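You operate a simulated robot arm through the tools that you are given. There is no shell and no other tool.

The job below is to be done with a simulated robot arm. You get a single attempt, and the scene is never put back.

## Task
Pour about 65 ml of water from the red jug into the pump cup.
Fine: put the lid back on and the jug back. Set down upright: red jug.

The check looks at the end state, three seconds after you hand in, the way a careful person would. Anything else that was tipped, shoved, dropped, spilled or broken makes it a failure. A push-on lid holds only when it is set on centred and level and pressed home; a screw cap is set on level and turned clockwise until tight.

## Robot
A 6-joint arm with a two-finger parallel gripper, fixed in place. Base frame: the origin is on the floor under the middle of its stand, x ahead of it, y to its left, z up. Readings come in m, rad, newtons and seconds.
It reaches about 1.347 m from its shoulder. Its first joint turns from -2.897 to 2.897 rad. Payload 3.91 kg.
Tool frame: the origin (TCP) lies between the finger pads and is the grasp point; the fingertips stand 0.03 m ahead of it; z points along the fingers, y is the line along which they close. Largest opening 0.11 m; finger width 0.02, thickness 0.01; the body of the gripper, 0.048 by 0.112 m, starts 0.055 m behind the TCP.
Orientation is told as [roll, pitch, yaw] about the base's x, y, z axes, in that order, counted from this pose: with the fingers straight down and closing along the base's y, the tool's x points along the base's -x, its y along +y and its z along -z.

## Interface
- The arm moves only by the tool play_rows. Its arguments are lists of equal length, an entry for each row: "dp": the shift along the tool's x, y, z in m, a list of three; "rot": the turn, a rotation vector about the tool's x, y, z in rad, a list of three; "hand": the finger opening in m, from 0 to 0.11. In form: {"dp": [[tx, ty, tz], ...], "rot": [[rx, ry, rz], ...], "hand": [hand, ...]}. A call has 1 to 20 rows; each row shifts and turns the commanded pose from where the row before left it, along the tool's axes as they then stand. A row lasts 0.2 s, in which the tool goes at most 0.05 m and 0.15 rad; a call with a longer step from one row to the next is refused whole, and so is a gripper value outside its range. Where a pose cannot be reached the arm comes as near as it can. A force on the tool above 40 N (or 10 N above the force at the start of the call, whichever is more), or a blocked arm, ends the call early, and 0.2 s more pass. Each finger travels about 0.108 m/s and halts on what it meets, pressing with about 26 N; the grip force reading is that of the motor and also rises with nothing between the fingers. The clock runs only during rows and for 0.2 s after the last one: add rows that do not move to give the fingers time. It gives the time, the measured TCP pose, the force on the tool (base axes), the opening and the grip force at its end, in the units of the frame above (readings bear some noise), with the torque about the TCP (base axes, N m) and any sound that the robot's microphone picked up, and new pictures: "show" is both (left out), scene, wrist or none.
- Cameras (640 x 400 px; columns grow to the right, rows downward): "scene" is fixed at [0.0368, 0.6598, 1.7341]; the picture's right is [0.03, -1.00, 0.00], its down [-0.87, -0.03, -0.50] and it looks along [0.50, 0.01, -0.87] (base axes); focal length 320 px, centre (320, 200). "wrist" rides on the gripper at [0.072, 0.017, -0.103] in the tool frame; the picture's right is [-0.23, 0.97, 0.00], its down [-0.76, -0.18, -0.62] and it looks along [-0.61, -0.14, 0.78] (tool axes); focal length 222 px, centre (320, 200). There is no depth. A picture from a camera that has moved, and an enlarged one, comes with that camera's place and axes in the base frame and with its lens. The place of the scene camera against the robot may be out by one fixed shift of up to 0.025 m in any direction.
- enlarge(camera, box): a new picture of the part [left, top, right, bottom] of that camera's present view, enlarged. It takes no simulated time.
- sign_off(): hands the job in; it is judged then, once.

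Places have to be worked out from the pictures, the camera data and where the tool is seen. Open the gripper and draw the arm clear of the work before you hand the job in, unless the task says otherwise.

The tools are called after "Emit:" as a command line: name --argument value ..., lists and objects as JSON in quotes. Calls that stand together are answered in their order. play_rows: Moves the arm, as the interface text tells. Its arguments: {"type":"object","properties":{"dp":{"type":"array","items":{"type":"array","items":{"type":"number"}}},"rot":{"type":"array","items":{"type":"array","items":{"type":"number"}}},"hand":{"type":"array","items":{"type":"number"}},"show":{"type":"string","enum":["both","scene","wrist","none"]}},"required":["dp","rot","hand"]} The other tools are called the same way: enlarge (camera, box) takes an enlarged picture of a part of a camera's view; sign_off () hands the job in.

At the start:

```text
time: 0.0
tcp_pos: [0.4212, 0.4161, 1.2667]
ee_rot: [0.001, 0.0, 0.0]
wrist_force: [0.3, 0.7, -0.8]
ft_torque: [0.02, 0.02, -0.02]
opening: 0.1101
finger_force: 0.0
```

scene: 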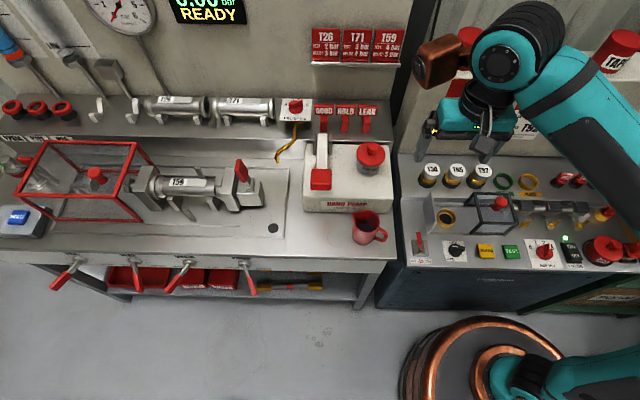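
wrist: 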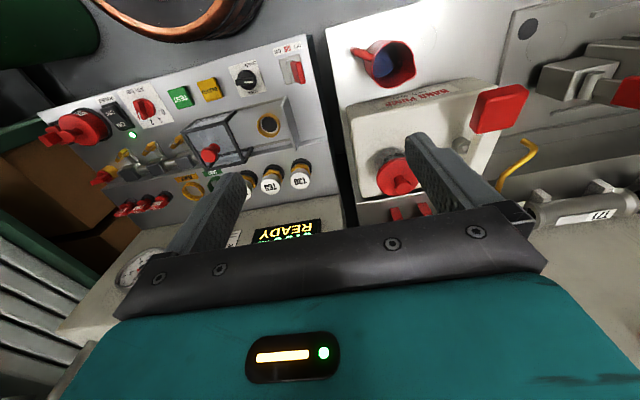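

I start by taking a closer look at the red jug and the hand pump with its red lid, in both cameras, before moving anything.

Emit:
enlarge --camera "scene" --box '[280, 90, 420, 260]'

Emit:
enlarge --camera "wrist" --box '[320, 20, 560, 220]'

```text
2.35 times, centred on (350, 175) of scene
camera zoom: at [0.0368, 0.6598, 1.7341], right [0.03, -1.0, 0.0], down [-0.87, -0.03, -0.5], along [0.5, 0.01, -0.87], focal length 754 px, centre (249, 259)
```

zoom: 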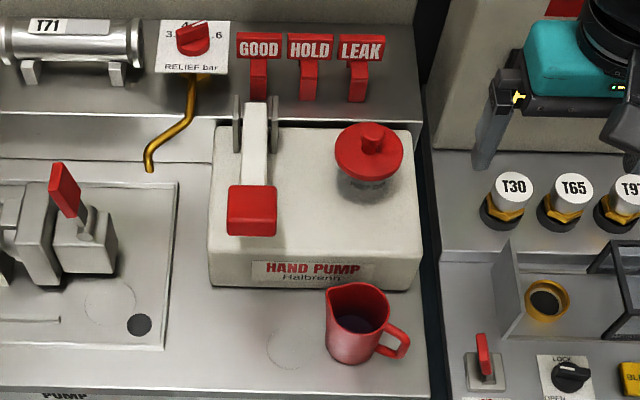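

```text
2.00 times, centred on (440, 120) of wrist
camera zoom: at [0.3498, 0.4328, 1.3704], right [0.23, 0.97, 0.0], down [0.76, -0.18, 0.62], along [0.61, -0.14, -0.78], focal length 444 px, centre (80, 360)
```

zoom: 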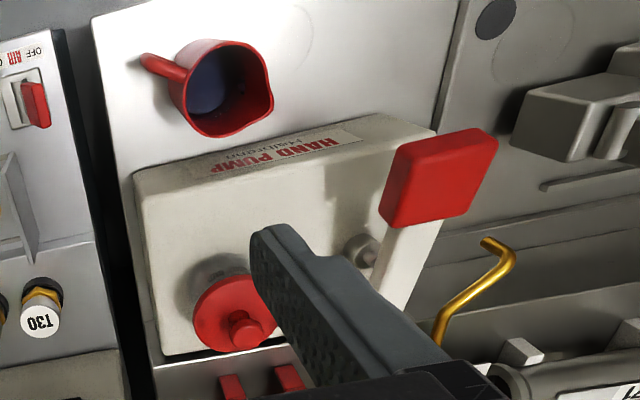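

The jug's rim triangulates to about (0.43, 0.54, 0.95) and the lid to about (0.61, 0.53, 1.01). I'll enlarge the lid and the jug further to see how the lid is fixed and where the water stands.

Emit:
enlarge --camera "scene" --box '[340, 130, 400, 180]'

Emit:
enlarge --camera "scene" --box '[335, 200, 400, 255]'

Emit:
enlarge --camera "wrist" --box '[370, 140, 430, 200]'

Emit:
enlarge --camera "scene" --box '[0, 100, 300, 300]'

Emit:
enlarge --camera "scene" --box '[280, 0, 440, 100]'

```text
8.00 times, centred on (370, 155) of scene
camera zoom: at [0.0368, 0.6598, 1.7341], right [0.03, -1.0, 0.0], down [-0.87, -0.03, -0.5], along [0.5, 0.01, -0.87], focal length 2562 px, centre (-80, 560)
```

zoom: 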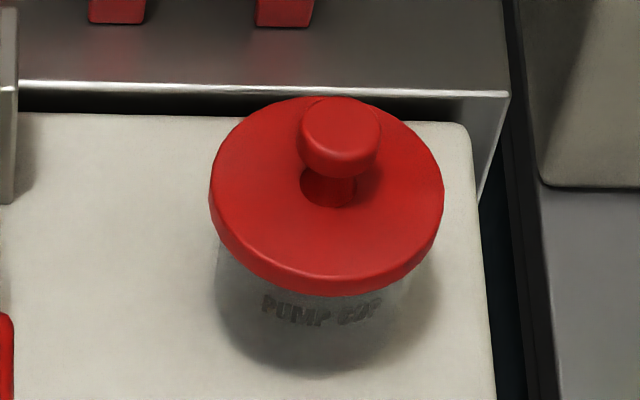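

```text
7.27 times, centred on (368, 228) of scene
camera zoom: at [0.0368, 0.6598, 1.7341], right [0.03, -1.0, 0.0], down [-0.87, -0.03, -0.5], along [0.5, 0.01, -0.87], focal length 2329 px, centre (-26, 0)
```

zoom: 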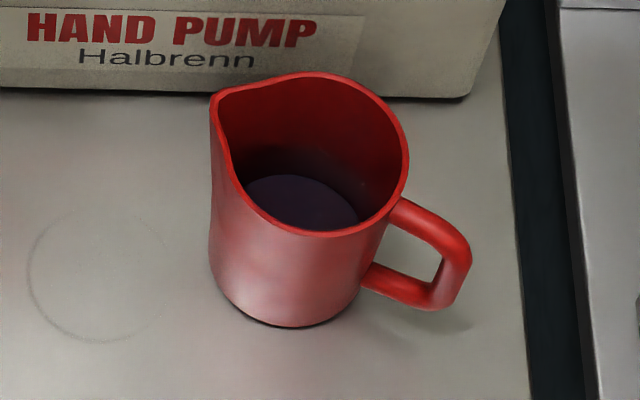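

```text
6.67 times, centred on (400, 170) of wrist
camera zoom: at [0.3498, 0.4328, 1.3704], right [0.23, 0.97, 0.0], down [0.76, -0.18, 0.62], along [0.61, -0.14, -0.78], focal length 1481 px, centre (-213, 400)
```

zoom: 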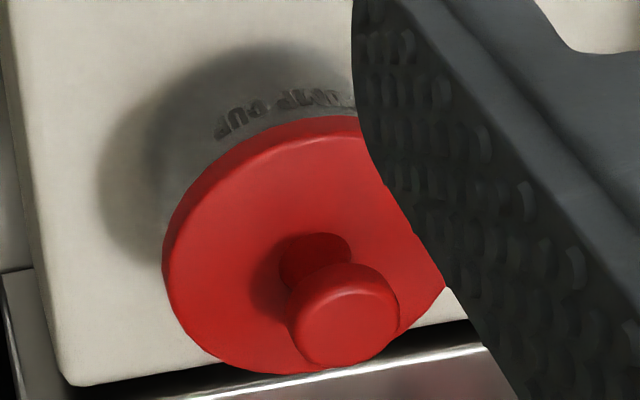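

```text
2.00 times, centred on (150, 200) of scene
camera zoom: at [0.0368, 0.6598, 1.7341], right [0.03, -1.0, 0.0], down [-0.87, -0.03, -0.5], along [0.5, 0.01, -0.87], focal length 640 px, centre (660, 200)
```

zoom: 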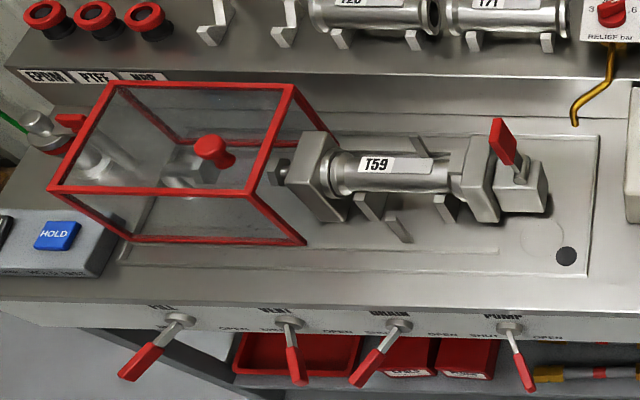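

```text
4.00 times, centred on (360, 50) of scene
camera zoom: at [0.0368, 0.6598, 1.7341], right [0.03, -1.0, 0.0], down [-0.87, -0.03, -0.5], along [0.5, 0.01, -0.87], focal length 1281 px, centre (160, 800)
```

zoom: 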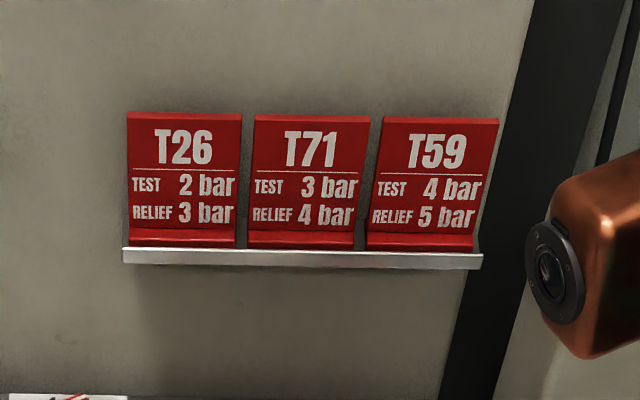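

The lid is a red disc with a mushroom knob on a clear cup, and the jug's handle points to −y with its spout to +y. I'll shift the tool about 0.08 m left, staying high, so the wrist camera sees the jug and the lid between the fingers.

Emit:
play_rows --dp '[[-0.015, 0.04, 0], [-0.015, 0.04, 0], [0, 0, 0]]' --rot '[[0, 0, 0], [0, 0, 0], [0, 0, 0]]' --hand '[0.11, 0.11, 0.11]' --show "both"

```text
time: 0.8
tcp_pos: [0.4502, 0.495, 1.2672]
ee_rot: [0.001, 0.001, 0.0]
wrist_force: [-0.1, 0.3, 0.1]
ft_torque: [0.04, 0.02, 0.03]
opening: 0.1099
finger_force: 0.0
camera wrist: at [0.3776, 0.5119, 1.3707], right [0.23, 0.97, 0.0], down [0.76, -0.18, 0.62], along [0.61, -0.14, -0.78], focal length 222 px, centre (320, 200)
```

scene: 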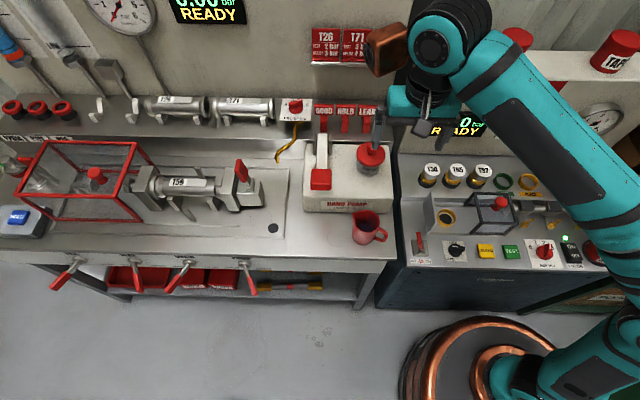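
wrist: 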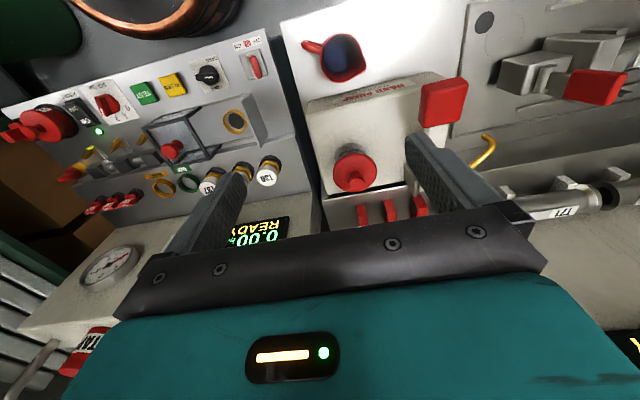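

Emit:
enlarge --camera "wrist" --box '[290, 20, 390, 85]'

Emit:
enlarge --camera "wrist" --box '[300, 110, 420, 200]'

```text
6.15 times, centred on (340, 52) of wrist
camera zoom: at [0.3776, 0.5119, 1.3707], right [0.23, 0.97, 0.0], down [0.76, -0.18, 0.62], along [0.61, -0.14, -0.78], focal length 1367 px, centre (197, 1108)
```

zoom: 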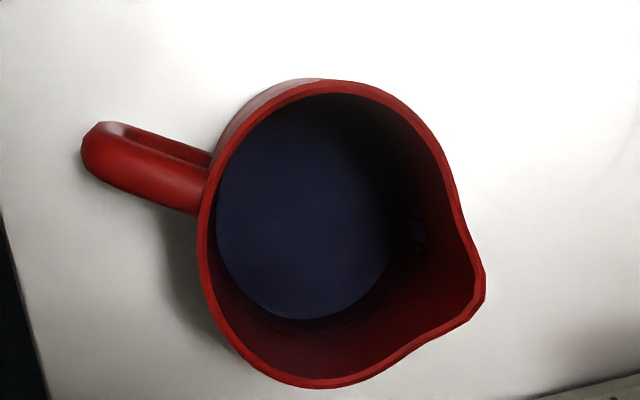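

```text
4.44 times, centred on (360, 155) of wrist
camera zoom: at [0.3776, 0.5119, 1.3707], right [0.23, 0.97, 0.0], down [0.76, -0.18, 0.62], along [0.61, -0.14, -0.78], focal length 987 px, centre (142, 400)
```

zoom: 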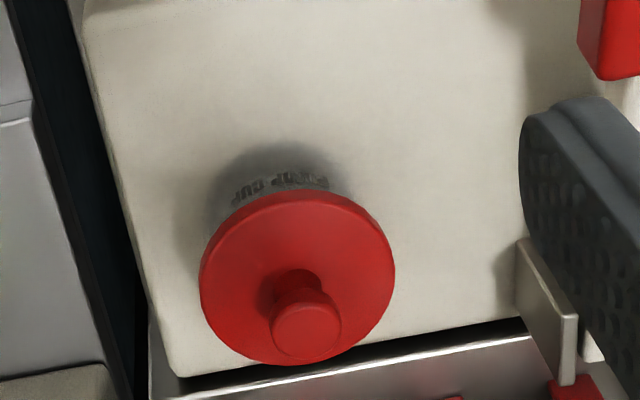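

From the two wrist views, the knob top is near (0.604, 0.525, 1.055), the lid disc near z 1.017, and the bench near z 0.868. The jug axis is near (0.426, 0.535). I'll move over the knob at a safe height to check its position against the tool axis, which should show at column 320.

Emit:
play_rows --dp '[[-0.04, 0.01, 0], [-0.04, 0.01, 0], [-0.04, 0.01, 0], [-0.034, 0, 0], [0, 0, 0.04], [0, 0, 0.04], [0, 0, 0.027], [0, 0, 0]]' --rot '[[0, 0, 0], [0, 0, 0], [0, 0, 0], [0, 0, 0], [0, 0, 0], [0, 0, 0], [0, 0, 0], [0, 0, 0]]' --hand '[0.11, 0.11, 0.11, 0.11, 0.09, 0.07, 0.07, 0.07]' --show "both"

```text
time: 2.6
tcp_pos: [0.597, 0.517, 1.1349]
ee_rot: [0.002, -0.001, 0.0]
wrist_force: [0.2, -0.5, -0.1]
ft_torque: [0.03, 0.01, 0.01]
opening: 0.07
finger_force: 0.1
out of reach, approached as far as the arm can: row 2, 3, 4
camera wrist: at [0.5248, 0.5338, 1.2379], right [0.23, 0.97, 0.0], down [0.76, -0.18, 0.62], along [0.61, -0.14, -0.78], focal length 222 px, centre (320, 200)
```

scene: 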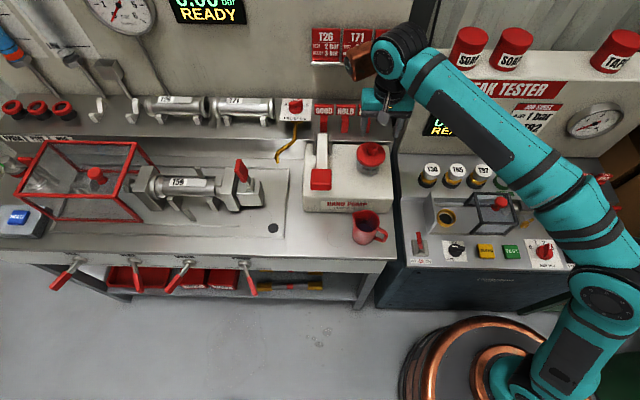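
wrist: 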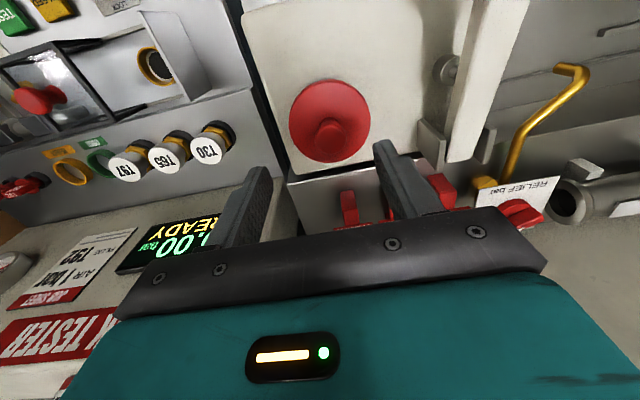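

The arm is at its reach limit up high but got to (0.597, 0.517, 1.135). I'll enlarge the lid view to find the knob relative to the tool axis.

Emit:
enlarge --camera "wrist" --box '[270, 70, 390, 180]'

Emit:
enlarge --camera "scene" --box '[310, 60, 430, 190]'

```text
3.64 times, centred on (330, 125) of wrist
camera zoom: at [0.5248, 0.5338, 1.2379], right [0.23, 0.97, 0.0], down [0.76, -0.18, 0.62], along [0.61, -0.14, -0.78], focal length 808 px, centre (284, 473)
```

zoom: 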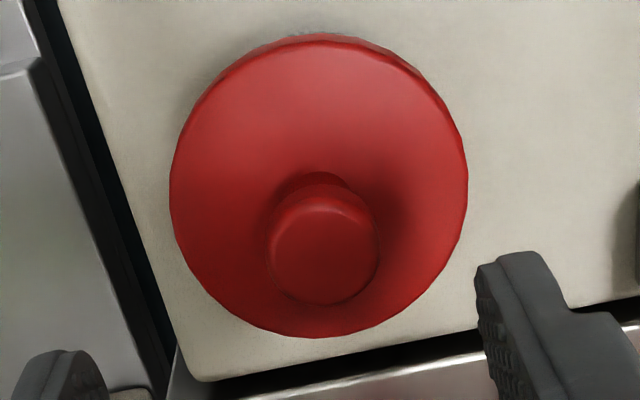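

```text
3.08 times, centred on (370, 125) of scene
camera zoom: at [0.0368, 0.6598, 1.7341], right [0.03, -1.0, 0.0], down [-0.87, -0.03, -0.5], along [0.5, 0.01, -0.87], focal length 985 px, centre (166, 431)
```

zoom: 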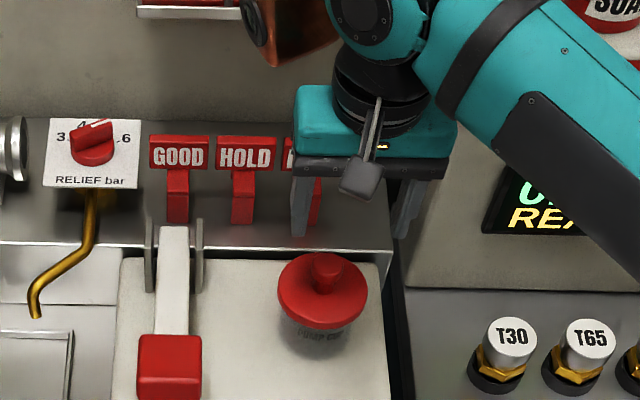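

The knob top refines to about (0.603, 0.526, 1.058), the lid disc to about z 1.016, and the knob is roughly 26 mm wide. I'll descend around the knob with the TCP at z≈1.053, which keeps the tips about 6 mm above the disc.

Emit:
play_rows --dp '[[-0.006, 0.009, 0], [0, 0, 0.03], [0, 0, 0.03], [0, 0, 0.015], [0, 0, 0]]' --rot '[[0, 0, 0], [0, 0, 0], [0, 0, 0], [0, 0, 0], [0, 0, 0]]' --hand '[0.07, 0.07, 0.07, 0.07, 0.07]' --show "both"

```text
time: 3.8
tcp_pos: [0.6029, 0.5268, 1.0577]
ee_rot: [0.001, 0.0, 0.001]
wrist_force: [-0.5, -0.1, 0.2]
ft_torque: [0.03, 0.0, -0.03]
opening: 0.0701
finger_force: 0.1
camera wrist: at [0.5298, 0.5428, 1.1615], right [0.23, 0.97, 0.0], down [0.76, -0.18, 0.62], along [0.61, -0.14, -0.78], focal length 222 px, centre (320, 200)
```

scene: 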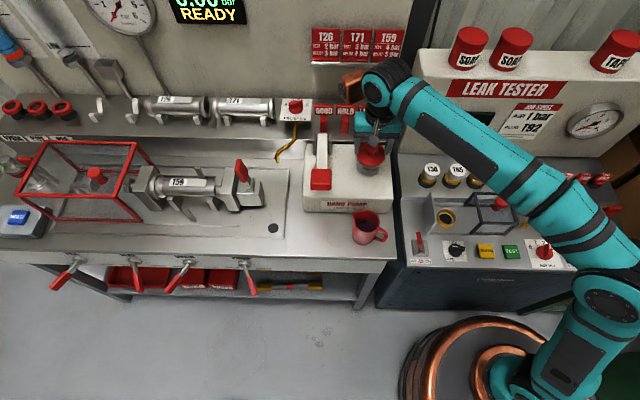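
wrist: 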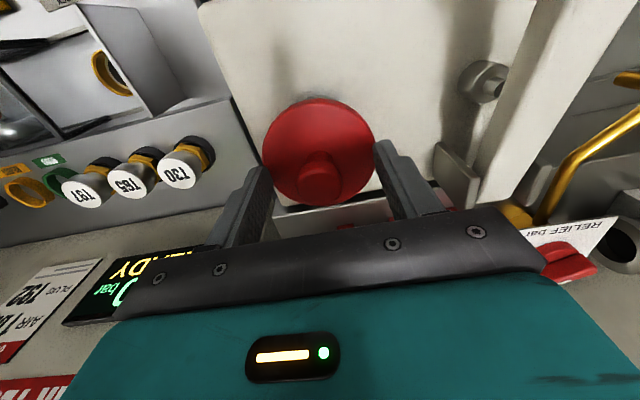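

Emit:
enlarge --camera "wrist" --box '[230, 80, 430, 240]'

Emit:
enlarge --camera "scene" --box '[330, 90, 420, 200]'

```text
2.50 times, centred on (330, 160) of wrist
camera zoom: at [0.5298, 0.5428, 1.1615], right [0.23, 0.97, 0.0], down [0.76, -0.18, 0.62], along [0.61, -0.14, -0.78], focal length 555 px, centre (295, 300)
```

zoom: 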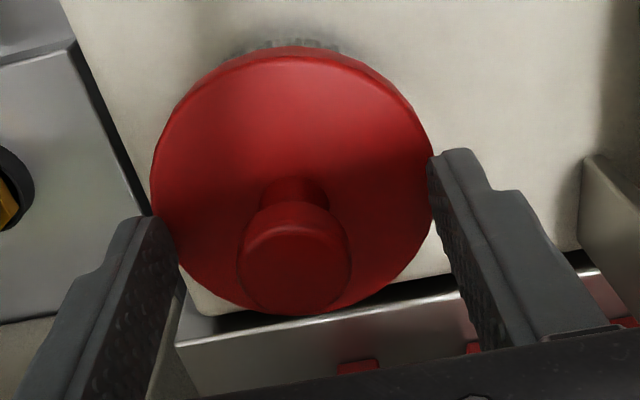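

```text
3.64 times, centred on (375, 145) of scene
camera zoom: at [0.0368, 0.6598, 1.7341], right [0.03, -1.0, 0.0], down [-0.87, -0.03, -0.5], along [0.5, 0.01, -0.87], focal length 1164 px, centre (120, 400)
```

zoom: 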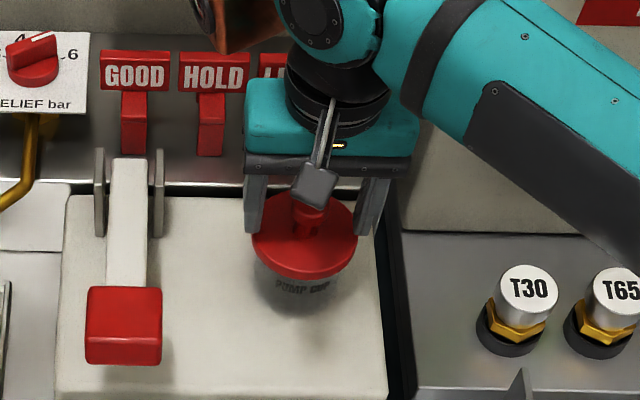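

The knob top sits almost exactly at the TCP. I'll lower 6 mm more and close on the knob.

Emit:
play_rows --dp '[[0, 0, 0.006], [0, 0, 0], [0, 0, 0], [0, 0, 0], [0, 0, 0]]' --rot '[[0, 0, 0], [0, 0, 0], [0, 0, 0], [0, 0, 0], [0, 0, 0]]' --hand '[0.06, 0.03, 0.0, 0.0, 0.0]' --show "both"

```text
time: 5.0
tcp_pos: [0.6019, 0.5264, 1.0532]
ee_rot: [0.001, -0.001, 0.001]
wrist_force: [5.3, -5.0, 16.4]
ft_torque: [-0.21, -0.16, -0.03]
opening: 0.0267
finger_force: 26.1
camera wrist: at [0.5296, 0.5418, 1.157], right [0.23, 0.97, 0.0], down [0.76, -0.18, 0.62], along [0.61, -0.14, -0.78], focal length 222 px, centre (320, 200)
```

scene: 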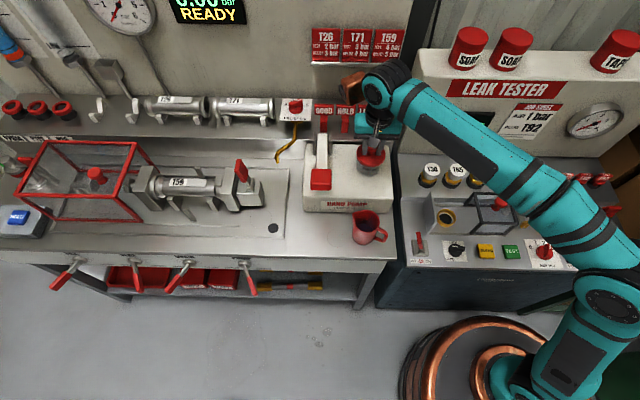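
wrist: 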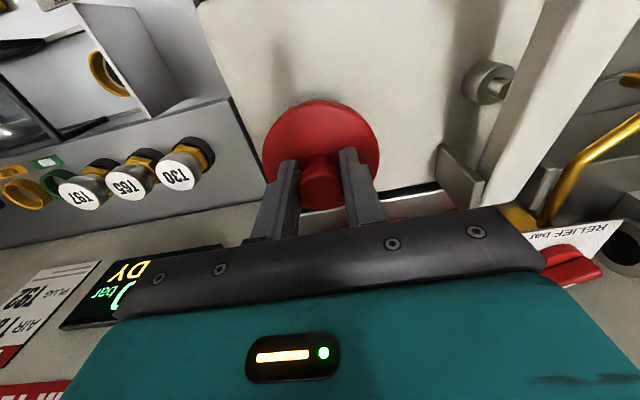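

The knob is gripped (opening 26.7 mm), with about 16 N of upward reaction on the tool. I'll raise in small steps to see whether the lid pulls off or holds like a screw cap.

Emit:
play_rows --dp '[[0, 0, -0.002], [0, 0, -0.002], [0, 0, 0]]' --rot '[[0, 0, 0], [0, 0, 0], [0, 0, 0]]' --hand '[0.0, 0.0, 0.0]' --show "wrist"

```text
time: 5.8
tcp_pos: [0.6033, 0.5282, 1.0565]
ee_rot: [0.001, 0.001, 0.002]
wrist_force: [-1.2, -0.6, -0.4]
ft_torque: [-0.03, 0.02, 0.0]
opening: 0.0265
finger_force: 26.1
heard: snap
camera wrist: at [0.5302, 0.5434, 1.1599], right [0.23, 0.97, 0.0], down [0.76, -0.18, 0.62], along [0.61, -0.14, -0.78], focal length 222 px, centre (320, 200)
```

wrist: 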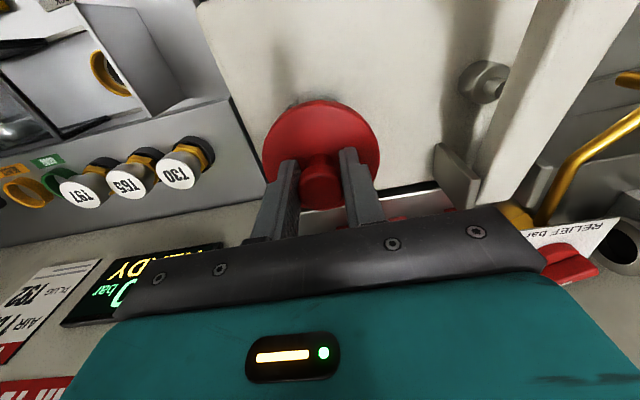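

A snap was heard and the force dropped to zero, so it is a push-on lid and has come free. It was seated with the TCP at (0.602, 0.526, 1.053). I'll lift it straight up and look at the open cup.

Emit:
play_rows --dp '[[0, 0, -0.01], [0, 0, -0.02], [0, 0, -0.03], [0, 0, -0.03], [0.02, 0, 0], [0.04, 0, 0], [0.04, 0, 0], [0.04, 0, 0], [0, 0, 0]]' --rot '[[0, 0, 0], [0, 0, 0], [0, 0, 0], [0, 0, 0], [0, 0, 0], [0, 0, 0], [0, 0, 0], [0, 0, 0], [0, 0, 0]]' --hand '[0.0, 0.0, 0.0, 0.0, 0.0, 0.0, 0.0, 0.0, 0.0]' --show "both"

```text
time: 7.8
tcp_pos: [0.4629, 0.5254, 1.1469]
ee_rot: [0.002, -0.001, 0.001]
wrist_force: [0.3, 0.7, -0.3]
ft_torque: [0.0, -0.05, -0.04]
opening: 0.0267
finger_force: 26.1
camera wrist: at [0.3909, 0.5425, 1.2515], right [0.23, 0.97, 0.0], down [0.76, -0.18, 0.62], along [0.61, -0.14, -0.78], focal length 222 px, centre (320, 200)
```

scene: 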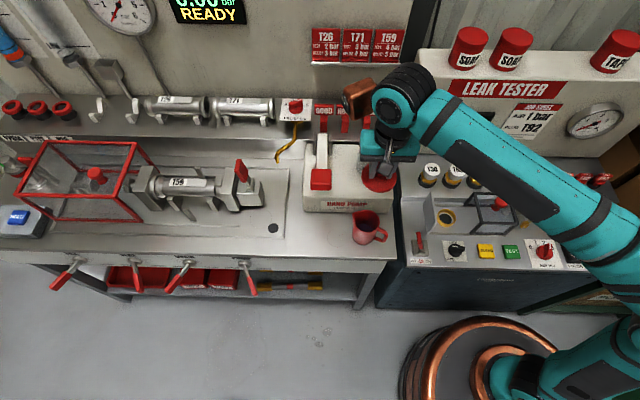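
wrist: 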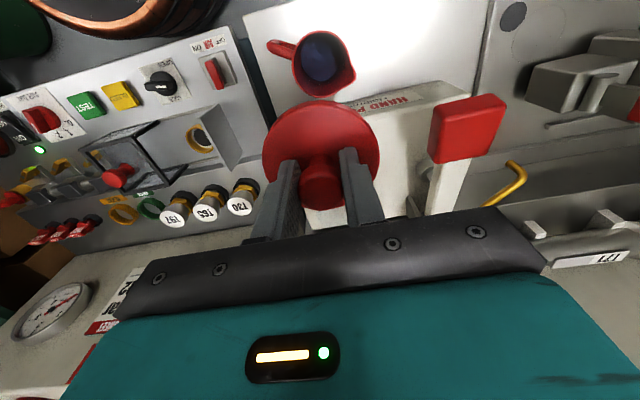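

The lid is held cleanly. While the camera is right above the jug I'll enlarge it for a better fix on its axis, handle and water level.

Emit:
enlarge --camera "wrist" --box '[255, 20, 375, 105]'

Emit:
enlarge --camera "scene" --box '[290, 90, 430, 260]'

```text
4.71 times, centred on (315, 62) of wrist
camera zoom: at [0.3909, 0.5425, 1.2515], right [0.23, 0.97, 0.0], down [0.76, -0.18, 0.62], along [0.61, -0.14, -0.78], focal length 1045 px, centre (344, 847)
```

zoom: 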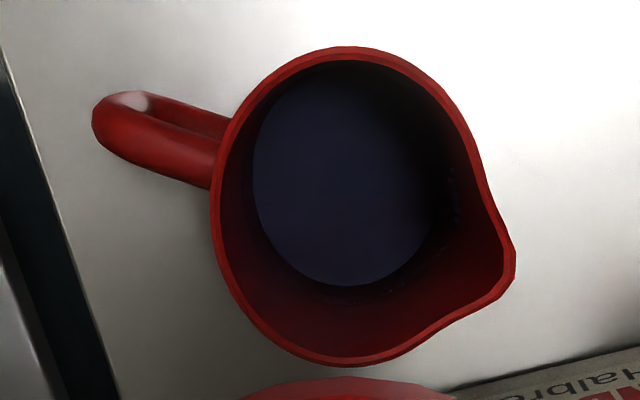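

```text
2.35 times, centred on (360, 175) of scene
camera zoom: at [0.0368, 0.6598, 1.7341], right [0.03, -1.0, 0.0], down [-0.87, -0.03, -0.5], along [0.5, 0.01, -0.87], focal length 754 px, centre (226, 259)
```

zoom: 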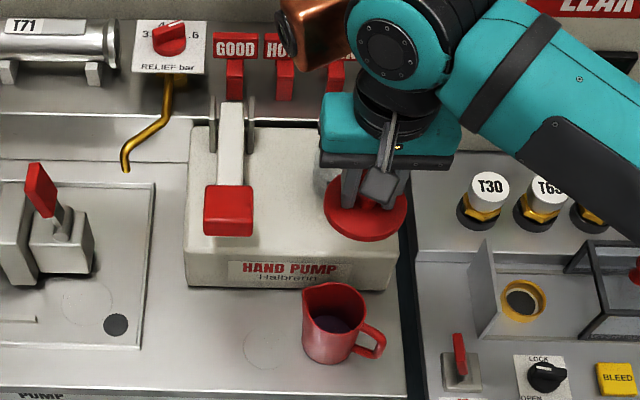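

The jug rim axis is near (0.428, 0.535), with its height still uncertain between 0.955 and 0.975. Next I'll carry the lid to the free bench area to the left (about y=0.70) at a safe height and inspect that spot.

Emit:
play_rows --dp '[[0.025, 0, 0], [0.018, 0, 0], [0, 0.045, 0], [0, 0.045, 0], [0, 0.045, 0], [0, 0.04, 0], [0, 0, 0]]' --rot '[[0, 0, 0], [0, 0, 0], [0, 0, 0], [0, 0, 0], [0, 0, 0], [0, 0, 0], [0, 0, 0]]' --hand '[0.0, 0.0, 0.0, 0.0, 0.0, 0.0, 0.0]' --show "both"

```text
time: 9.4
tcp_pos: [0.4207, 0.7009, 1.1458]
ee_rot: [-0.001, -0.001, 0.001]
wrist_force: [-0.6, -1.0, 0.5]
ft_torque: [-0.02, -0.01, -0.03]
opening: 0.0267
finger_force: 26.4
camera wrist: at [0.3476, 0.7182, 1.2496], right [0.23, 0.97, 0.0], down [0.76, -0.18, 0.62], along [0.61, -0.14, -0.78], focal length 222 px, centre (320, 200)
```

scene: 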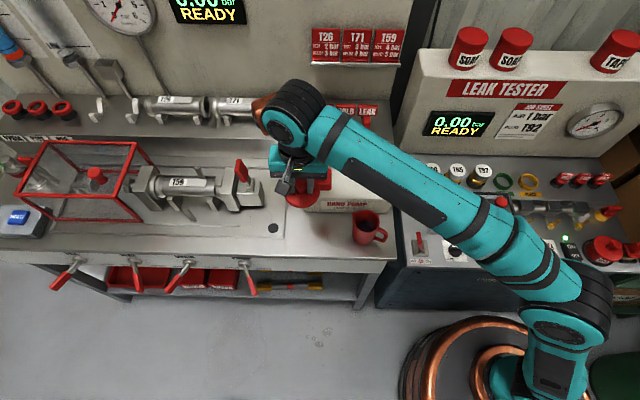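
wrist: 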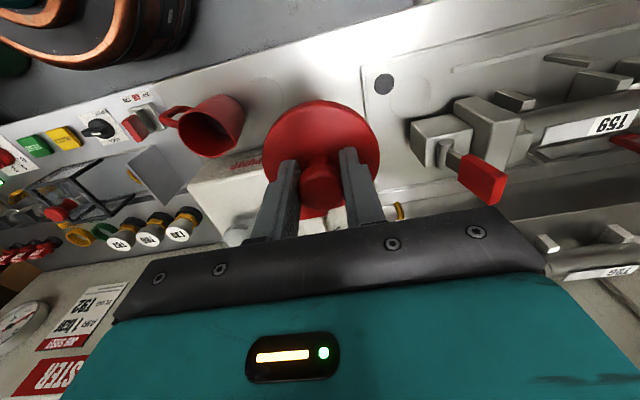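

Emit:
enlarge --camera "wrist" --box '[150, 20, 450, 220]'

Emit:
enlarge --camera "scene" --box '[220, 130, 400, 270]'

```text
2.00 times, centred on (300, 120) of wrist
camera zoom: at [0.3476, 0.7182, 1.2496], right [0.23, 0.97, 0.0], down [0.76, -0.18, 0.62], along [0.61, -0.14, -0.78], focal length 444 px, centre (360, 360)
```

zoom: 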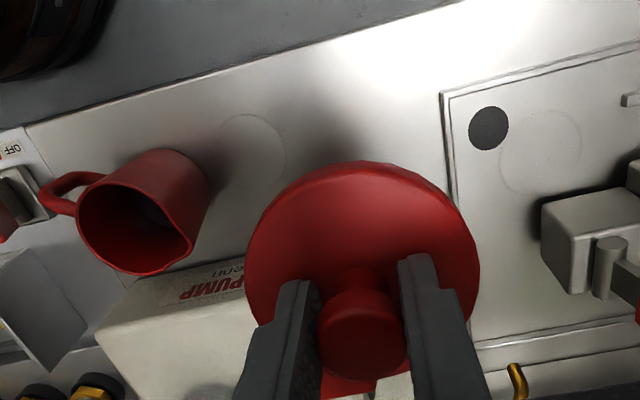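

```text
2.86 times, centred on (310, 200) of scene
camera zoom: at [0.0368, 0.6598, 1.7341], right [0.03, -1.0, 0.0], down [-0.87, -0.03, -0.5], along [0.5, 0.01, -0.87], focal length 915 px, centre (349, 200)
```

zoom: 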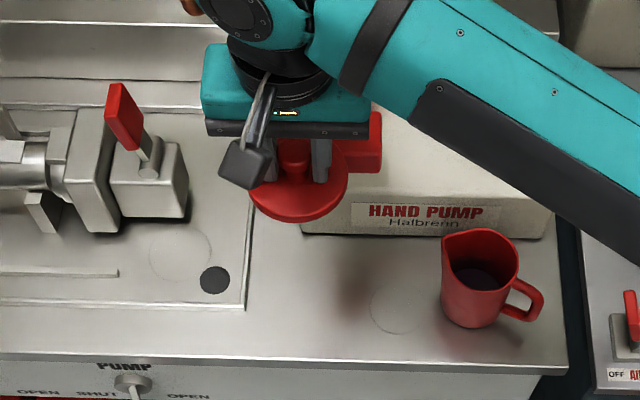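

The bench here is clear: front edge at x≈0.366, fixture plate edge at y≈0.766, pump front at x≈0.50. I'll lower the lid to just above the bench, where I expect contact at TCP z≈0.918.

Emit:
play_rows --dp '[[0, 0, 0.045], [0, 0, 0.045], [0, 0, 0.045], [0, 0, 0.04], [0, 0, 0.03], [0, 0, 0]]' --rot '[[0, 0, 0], [0, 0, 0], [0, 0, 0], [0, 0, 0], [0, 0, 0], [0, 0, 0]]' --hand '[0.0, 0.0, 0.0, 0.0, 0.0, 0.0]' --show "both"

```text
time: 10.8
tcp_pos: [0.4193, 0.7011, 0.9422]
ee_rot: [0.004, 0.0, 0.0]
wrist_force: [0.4, 0.8, 0.0]
ft_torque: [0.03, 0.02, 0.02]
opening: 0.0266
finger_force: 26.3
camera wrist: at [0.3473, 0.7182, 1.0452], right [0.23, 0.97, 0.0], down [0.76, -0.18, 0.62], along [0.61, -0.14, -0.78], focal length 222 px, centre (320, 200)
```

scene: 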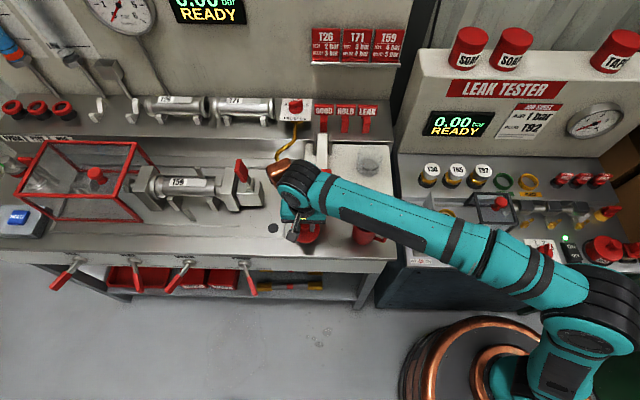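
wrist: 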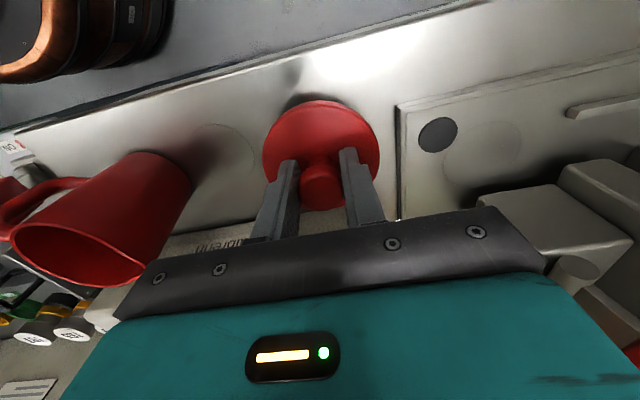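

Now at z 0.942 with no contact yet, and the lid's shadow is closing in. I'll continue down in small steps, watching the force.

Emit:
play_rows --dp '[[0, 0, 0.008], [0, 0, 0.006], [0, 0, 0.003], [0, 0, 0]]' --rot '[[0, 0, 0], [0, 0, 0], [0, 0, 0], [0, 0, 0]]' --hand '[0.0, 0.0, 0.0, 0.0]' --show "wrist"

Emit:
enlarge --camera "scene" --box '[330, 140, 400, 190]'

```text
time: 11.8
tcp_pos: [0.4216, 0.701, 0.9251]
ee_rot: [0.002, 0.001, -0.002]
wrist_force: [0.6, 0.5, 0.1]
ft_torque: [-0.02, 0.06, 0.0]
opening: 0.0267
finger_force: 26.1
camera wrist: at [0.3484, 0.7183, 1.0287], right [0.23, 0.97, 0.0], down [0.76, -0.18, 0.62], along [0.61, -0.14, -0.78], focal length 222 px, centre (320, 200)
```

wrist: 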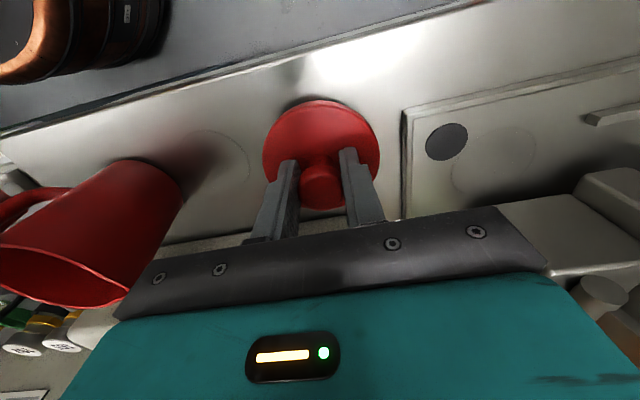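

```text
8.00 times, centred on (365, 165) of scene
camera zoom: at [0.0368, 0.6598, 1.7341], right [0.03, -1.0, 0.0], down [-0.87, -0.03, -0.5], along [0.5, 0.01, -0.87], focal length 2562 px, centre (-40, 480)
```

zoom: 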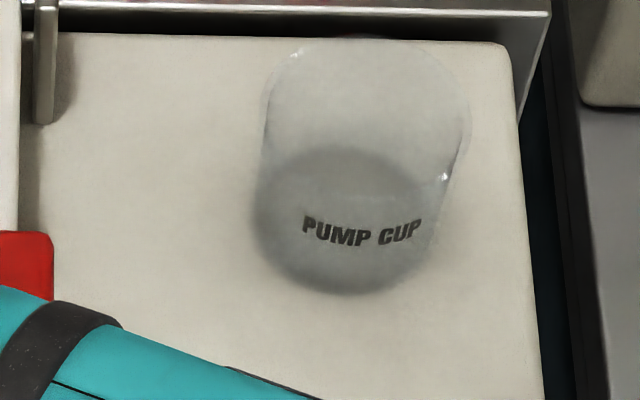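

No contact yet at z 0.925, and the scene shows the clear cup open and empty. I'll continue down in 2–3 mm steps.

Emit:
play_rows --dp '[[0, 0, 0.003], [0, 0, 0.002], [0, 0, 0]]' --rot '[[0, 0, 0], [0, 0, 0], [0, 0, 0]]' --hand '[0.0, 0.0, 0.0]' --show "wrist"

Emit:
enlarge --camera "wrist" --box '[240, 70, 400, 220]'

```text
time: 12.6
tcp_pos: [0.4212, 0.7016, 0.9201]
ee_rot: [0.002, 0.0, 0.0]
wrist_force: [-0.1, -0.3, 0.0]
ft_torque: [-0.01, 0.0, 0.04]
opening: 0.0266
finger_force: 26.1
camera wrist: at [0.3478, 0.7185, 1.0242], right [0.23, 0.97, 0.0], down [0.76, -0.18, 0.62], along [0.61, -0.14, -0.78], focal length 222 px, centre (320, 200)
```

wrist: 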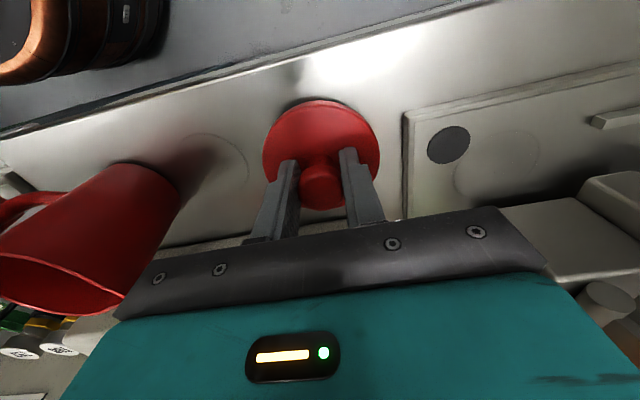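

```text
2.67 times, centred on (320, 145) of wrist
camera zoom: at [0.3478, 0.7185, 1.0242], right [0.23, 0.97, 0.0], down [0.76, -0.18, 0.62], along [0.61, -0.14, -0.78], focal length 592 px, centre (320, 347)
```

zoom: 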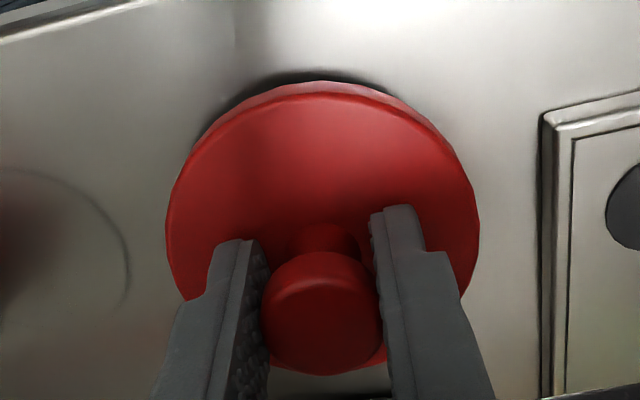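

There's still a thin gap visible under the lid. I'll go down another 4 mm.

Emit:
play_rows --dp '[[0, 0, 0.002], [0, 0, 0.002], [0, 0, 0]]' --rot '[[0, 0, 0], [0, 0, 0], [0, 0, 0]]' --hand '[0.0, 0.0, 0.0]' --show "none"

```text
time: 13.4
tcp_pos: [0.4197, 0.7022, 0.9171]
ee_rot: [0.002, -0.001, -0.002]
wrist_force: [0.1, 0.1, -0.4]
ft_torque: [0.01, 0.0, 0.0]
opening: 0.0265
finger_force: 26.1
```

Still free at z 0.917, so I'll keep going down in 2 mm steps.

Emit:
play_rows --dp '[[0, 0, 0.002], [0, 0, 0.002], [0, 0, 0]]' --rot '[[0, 0, 0], [0, 0, 0], [0, 0, 0]]' --hand '[0.0, 0.0, 0.0]' --show "wrist"

Emit:
enlarge --camera "wrist" --box '[240, 70, 400, 220]'

```text
time: 14.2
tcp_pos: [0.4206, 0.7024, 0.913]
ee_rot: [0.0, -0.001, -0.002]
wrist_force: [-0.6, 0.1, -1.0]
ft_torque: [-0.01, 0.0, -0.02]
opening: 0.0269
finger_force: 25.8
camera wrist: at [0.3481, 0.7189, 1.0166], right [0.23, 0.97, 0.0], down [0.76, -0.18, 0.62], along [0.61, -0.14, -0.78], focal length 222 px, centre (320, 200)
```

wrist: 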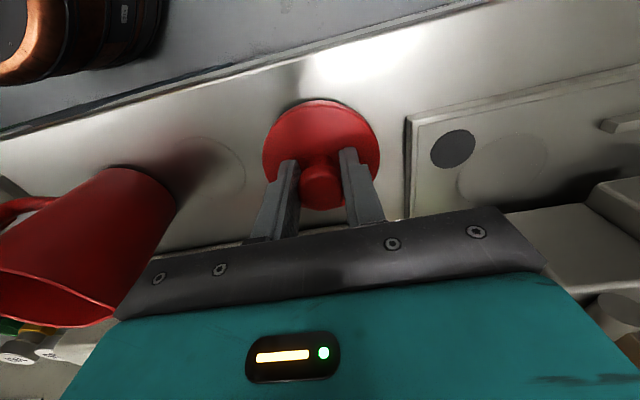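

```text
2.67 times, centred on (320, 145) of wrist
camera zoom: at [0.3481, 0.7189, 1.0166], right [0.23, 0.97, 0.0], down [0.76, -0.18, 0.62], along [0.61, -0.14, -0.78], focal length 592 px, centre (320, 347)
```

zoom: 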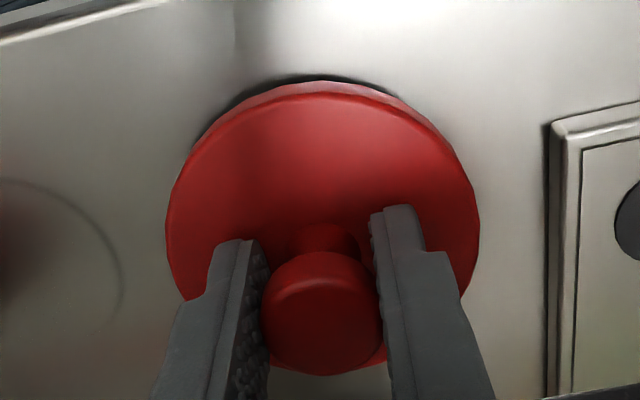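

The plate on the left stands proud of the bench, so the bench is a little lower than my estimate. I'll continue down.

Emit:
play_rows --dp '[[0, 0, 0.002], [0, 0, 0.002], [0, 0, 0]]' --rot '[[0, 0, 0], [0, 0, 0], [0, 0, 0]]' --hand '[0.0, 0.0, 0.0]' --show "none"

```text
time: 15.0
tcp_pos: [0.4222, 0.7035, 0.908]
ee_rot: [0.002, -0.001, -0.001]
wrist_force: [-0.4, 0.1, -0.7]
ft_torque: [-0.01, 0.01, -0.02]
opening: 0.0268
finger_force: 25.9
```

Still no contact at z 0.908; continuing in the same small steps.

Emit:
play_rows --dp '[[0, 0, 0.002], [0, 0, 0.002], [0, 0, 0]]' --rot '[[0, 0, 0], [0, 0, 0], [0, 0, 0]]' --hand '[0.0, 0.0, 0.0]' --show "wrist"

Emit:
enlarge --camera "wrist" --box '[240, 70, 400, 220]'

Emit:
enlarge --camera "scene" --box '[260, 180, 400, 270]'

```text
time: 15.8
tcp_pos: [0.4226, 0.702, 0.9042]
ee_rot: [0.002, 0.0, -0.002]
wrist_force: [-0.8, -0.2, -1.0]
ft_torque: [0.01, -0.03, 0.04]
opening: 0.0265
finger_force: 25.8
camera wrist: at [0.3486, 0.7191, 1.008], right [0.23, 0.97, 0.0], down [0.76, -0.18, 0.62], along [0.61, -0.14, -0.78], focal length 222 px, centre (320, 200)
```

wrist: 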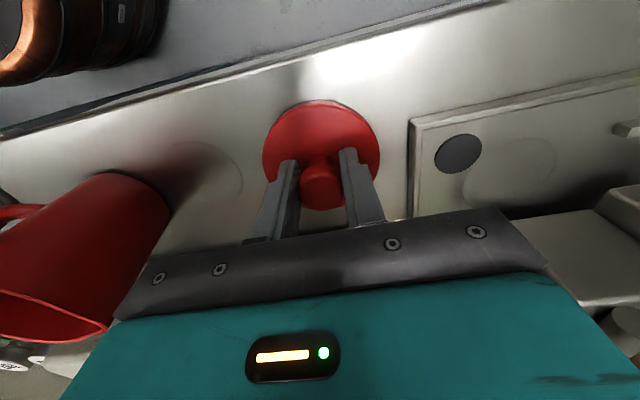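

```text
2.67 times, centred on (320, 145) of wrist
camera zoom: at [0.3486, 0.7191, 1.008], right [0.23, 0.97, 0.0], down [0.76, -0.18, 0.62], along [0.61, -0.14, -0.78], focal length 592 px, centre (320, 347)
```

zoom: 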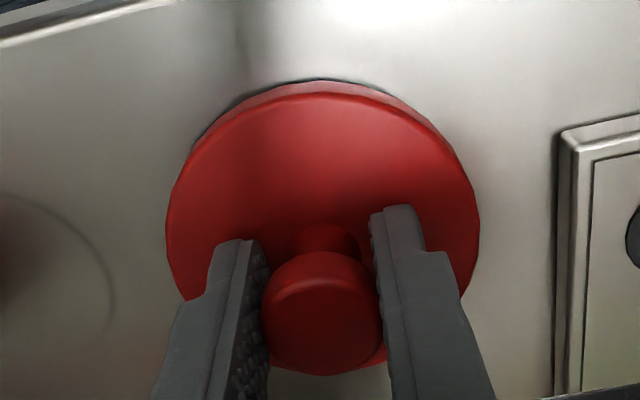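

```text
4.44 times, centred on (330, 225) of scene
camera zoom: at [0.0368, 0.6598, 1.7341], right [0.03, -1.0, 0.0], down [-0.87, -0.03, -0.5], along [0.5, 0.01, -0.87], focal length 1423 px, centre (276, 89)
```

zoom: 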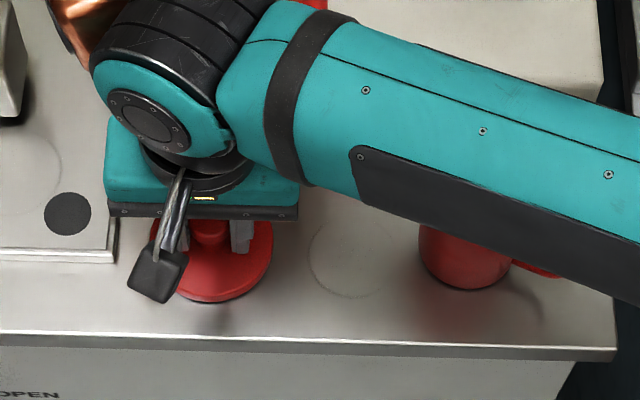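

The dark gap behind the lid has nearly closed. Two more small steps.

Emit:
play_rows --dp '[[0, 0, 0.0015], [0, 0, 0.0015], [0, 0, 0]]' --rot '[[0, 0, 0], [0, 0, 0], [0, 0, 0]]' --hand '[0.0, 0.0, 0.0]' --show "none"

```text
time: 16.6
tcp_pos: [0.4216, 0.702, 0.9022]
ee_rot: [0.002, 0.001, -0.001]
wrist_force: [0.5, -0.2, 0.6]
ft_torque: [-0.02, 0.0, -0.02]
opening: 0.0265
finger_force: 26.2
```

Force is barely changed, so a little further.

Emit:
play_rows --dp '[[0, 0, 0.0015], [0, 0, 0.0015], [0, 0, 0]]' --rot '[[0, 0, 0], [0, 0, 0], [0, 0, 0]]' --hand '[0.0, 0.0, 0.0]' --show "wrist"

Emit:
enlarge --camera "wrist" --box '[240, 70, 400, 220]'

```text
time: 17.4
tcp_pos: [0.4208, 0.7013, 0.9006]
ee_rot: [0.001, -0.002, 0.0]
wrist_force: [4.4, 2.7, 11.4]
ft_torque: [-0.19, 0.06, 0.08]
opening: 0.0266
finger_force: 26.3
camera wrist: at [0.3486, 0.7186, 1.0035], right [0.23, 0.97, 0.0], down [0.76, -0.18, 0.62], along [0.61, -0.14, -0.78], focal length 222 px, centre (320, 200)
```

wrist: 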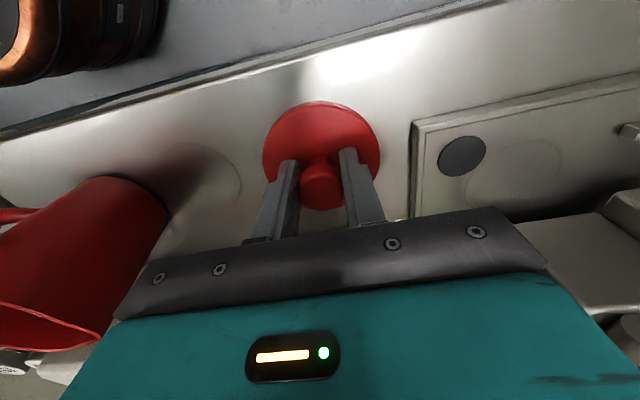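

```text
2.67 times, centred on (320, 145) of wrist
camera zoom: at [0.3486, 0.7186, 1.0035], right [0.23, 0.97, 0.0], down [0.76, -0.18, 0.62], along [0.61, -0.14, -0.78], focal length 592 px, centre (320, 347)
```

zoom: 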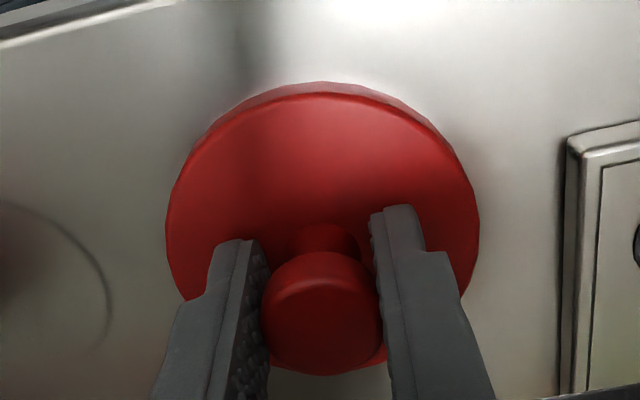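

Contact is confirmed: 11 N with the TCP at z≈0.901. I'll relieve the press slightly, open the fingers, and rise straight up.

Emit:
play_rows --dp '[[0, 0, -0.0015], [0, 0, 0], [0, 0, 0], [0, 0, -0.01], [0, 0, -0.02], [0, 0, -0.04], [0, 0, -0.04], [0, 0, -0.04], [0, 0, 0]]' --rot '[[0, 0, 0], [0, 0, 0], [0, 0, 0], [0, 0, 0], [0, 0, 0], [0, 0, 0], [0, 0, 0], [0, 0, 0], [0, 0, 0]]' --hand '[0.0, 0.03, 0.06, 0.06, 0.06, 0.06, 0.06, 0.06, 0.06]' --show "both"

```text
time: 19.4
tcp_pos: [0.4218, 0.7025, 1.0497]
ee_rot: [0.002, 0.0, 0.001]
wrist_force: [0.6, 0.4, 0.3]
ft_torque: [0.02, -0.01, -0.01]
opening: 0.0599
finger_force: 0.0
camera wrist: at [0.3492, 0.7194, 1.153], right [0.23, 0.97, 0.0], down [0.76, -0.18, 0.62], along [0.61, -0.14, -0.78], focal length 222 px, centre (320, 200)
```

scene: 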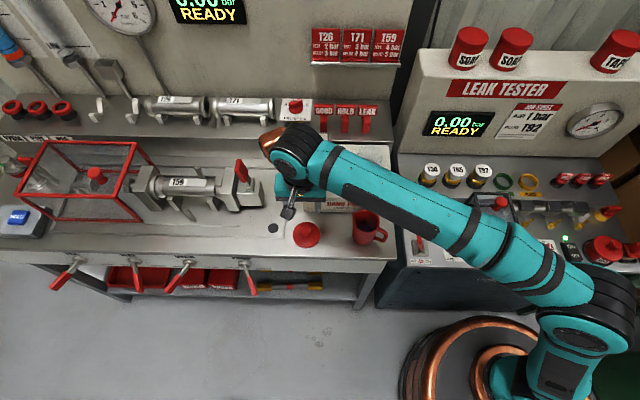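
wrist: 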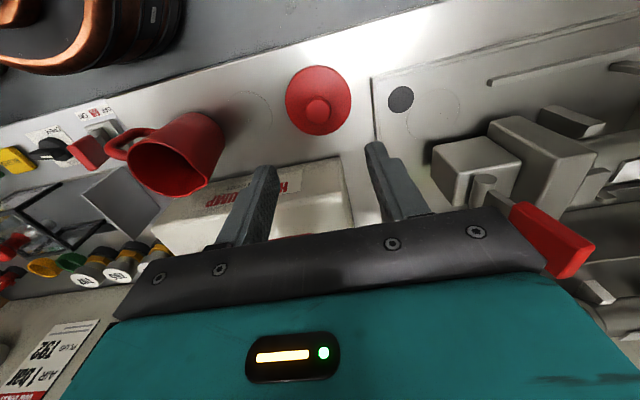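

The lid stands on the bench, knob up, at about (0.421, 0.702). I'll take a closer look at the jug from this oblique view to fix its height and handle.

Emit:
enlarge --camera "wrist" --box '[90, 95, 250, 205]'

Emit:
enlarge --camera "scene" --box '[280, 190, 430, 280]'

```text
3.64 times, centred on (170, 150) of wrist
camera zoom: at [0.3492, 0.7194, 1.153], right [0.23, 0.97, 0.0], down [0.76, -0.18, 0.62], along [0.61, -0.14, -0.78], focal length 808 px, centre (866, 382)
```

zoom: 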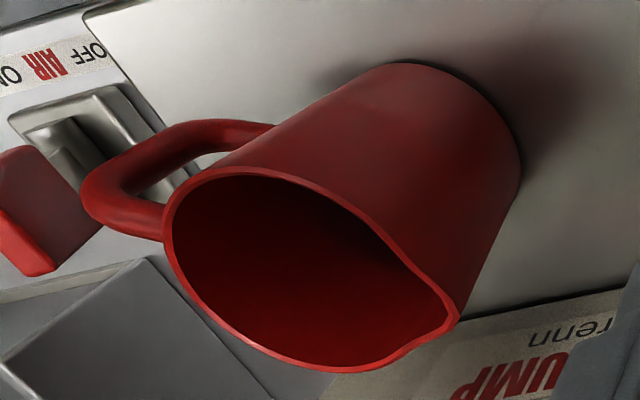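

```text
4.27 times, centred on (355, 235) of scene
camera zoom: at [0.0368, 0.6598, 1.7341], right [0.03, -1.0, 0.0], down [-0.87, -0.03, -0.5], along [0.5, 0.01, -0.87], focal length 1366 px, centre (171, 51)
```

zoom: 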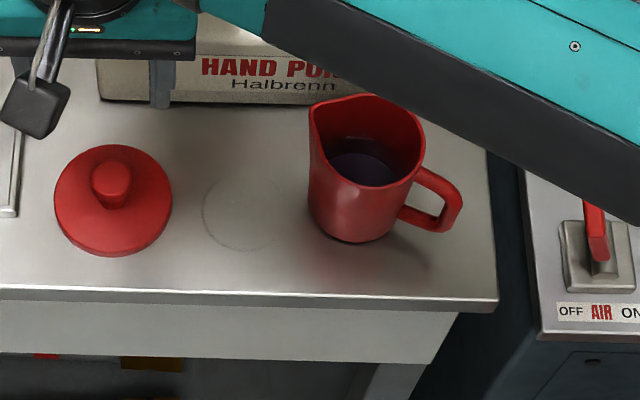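

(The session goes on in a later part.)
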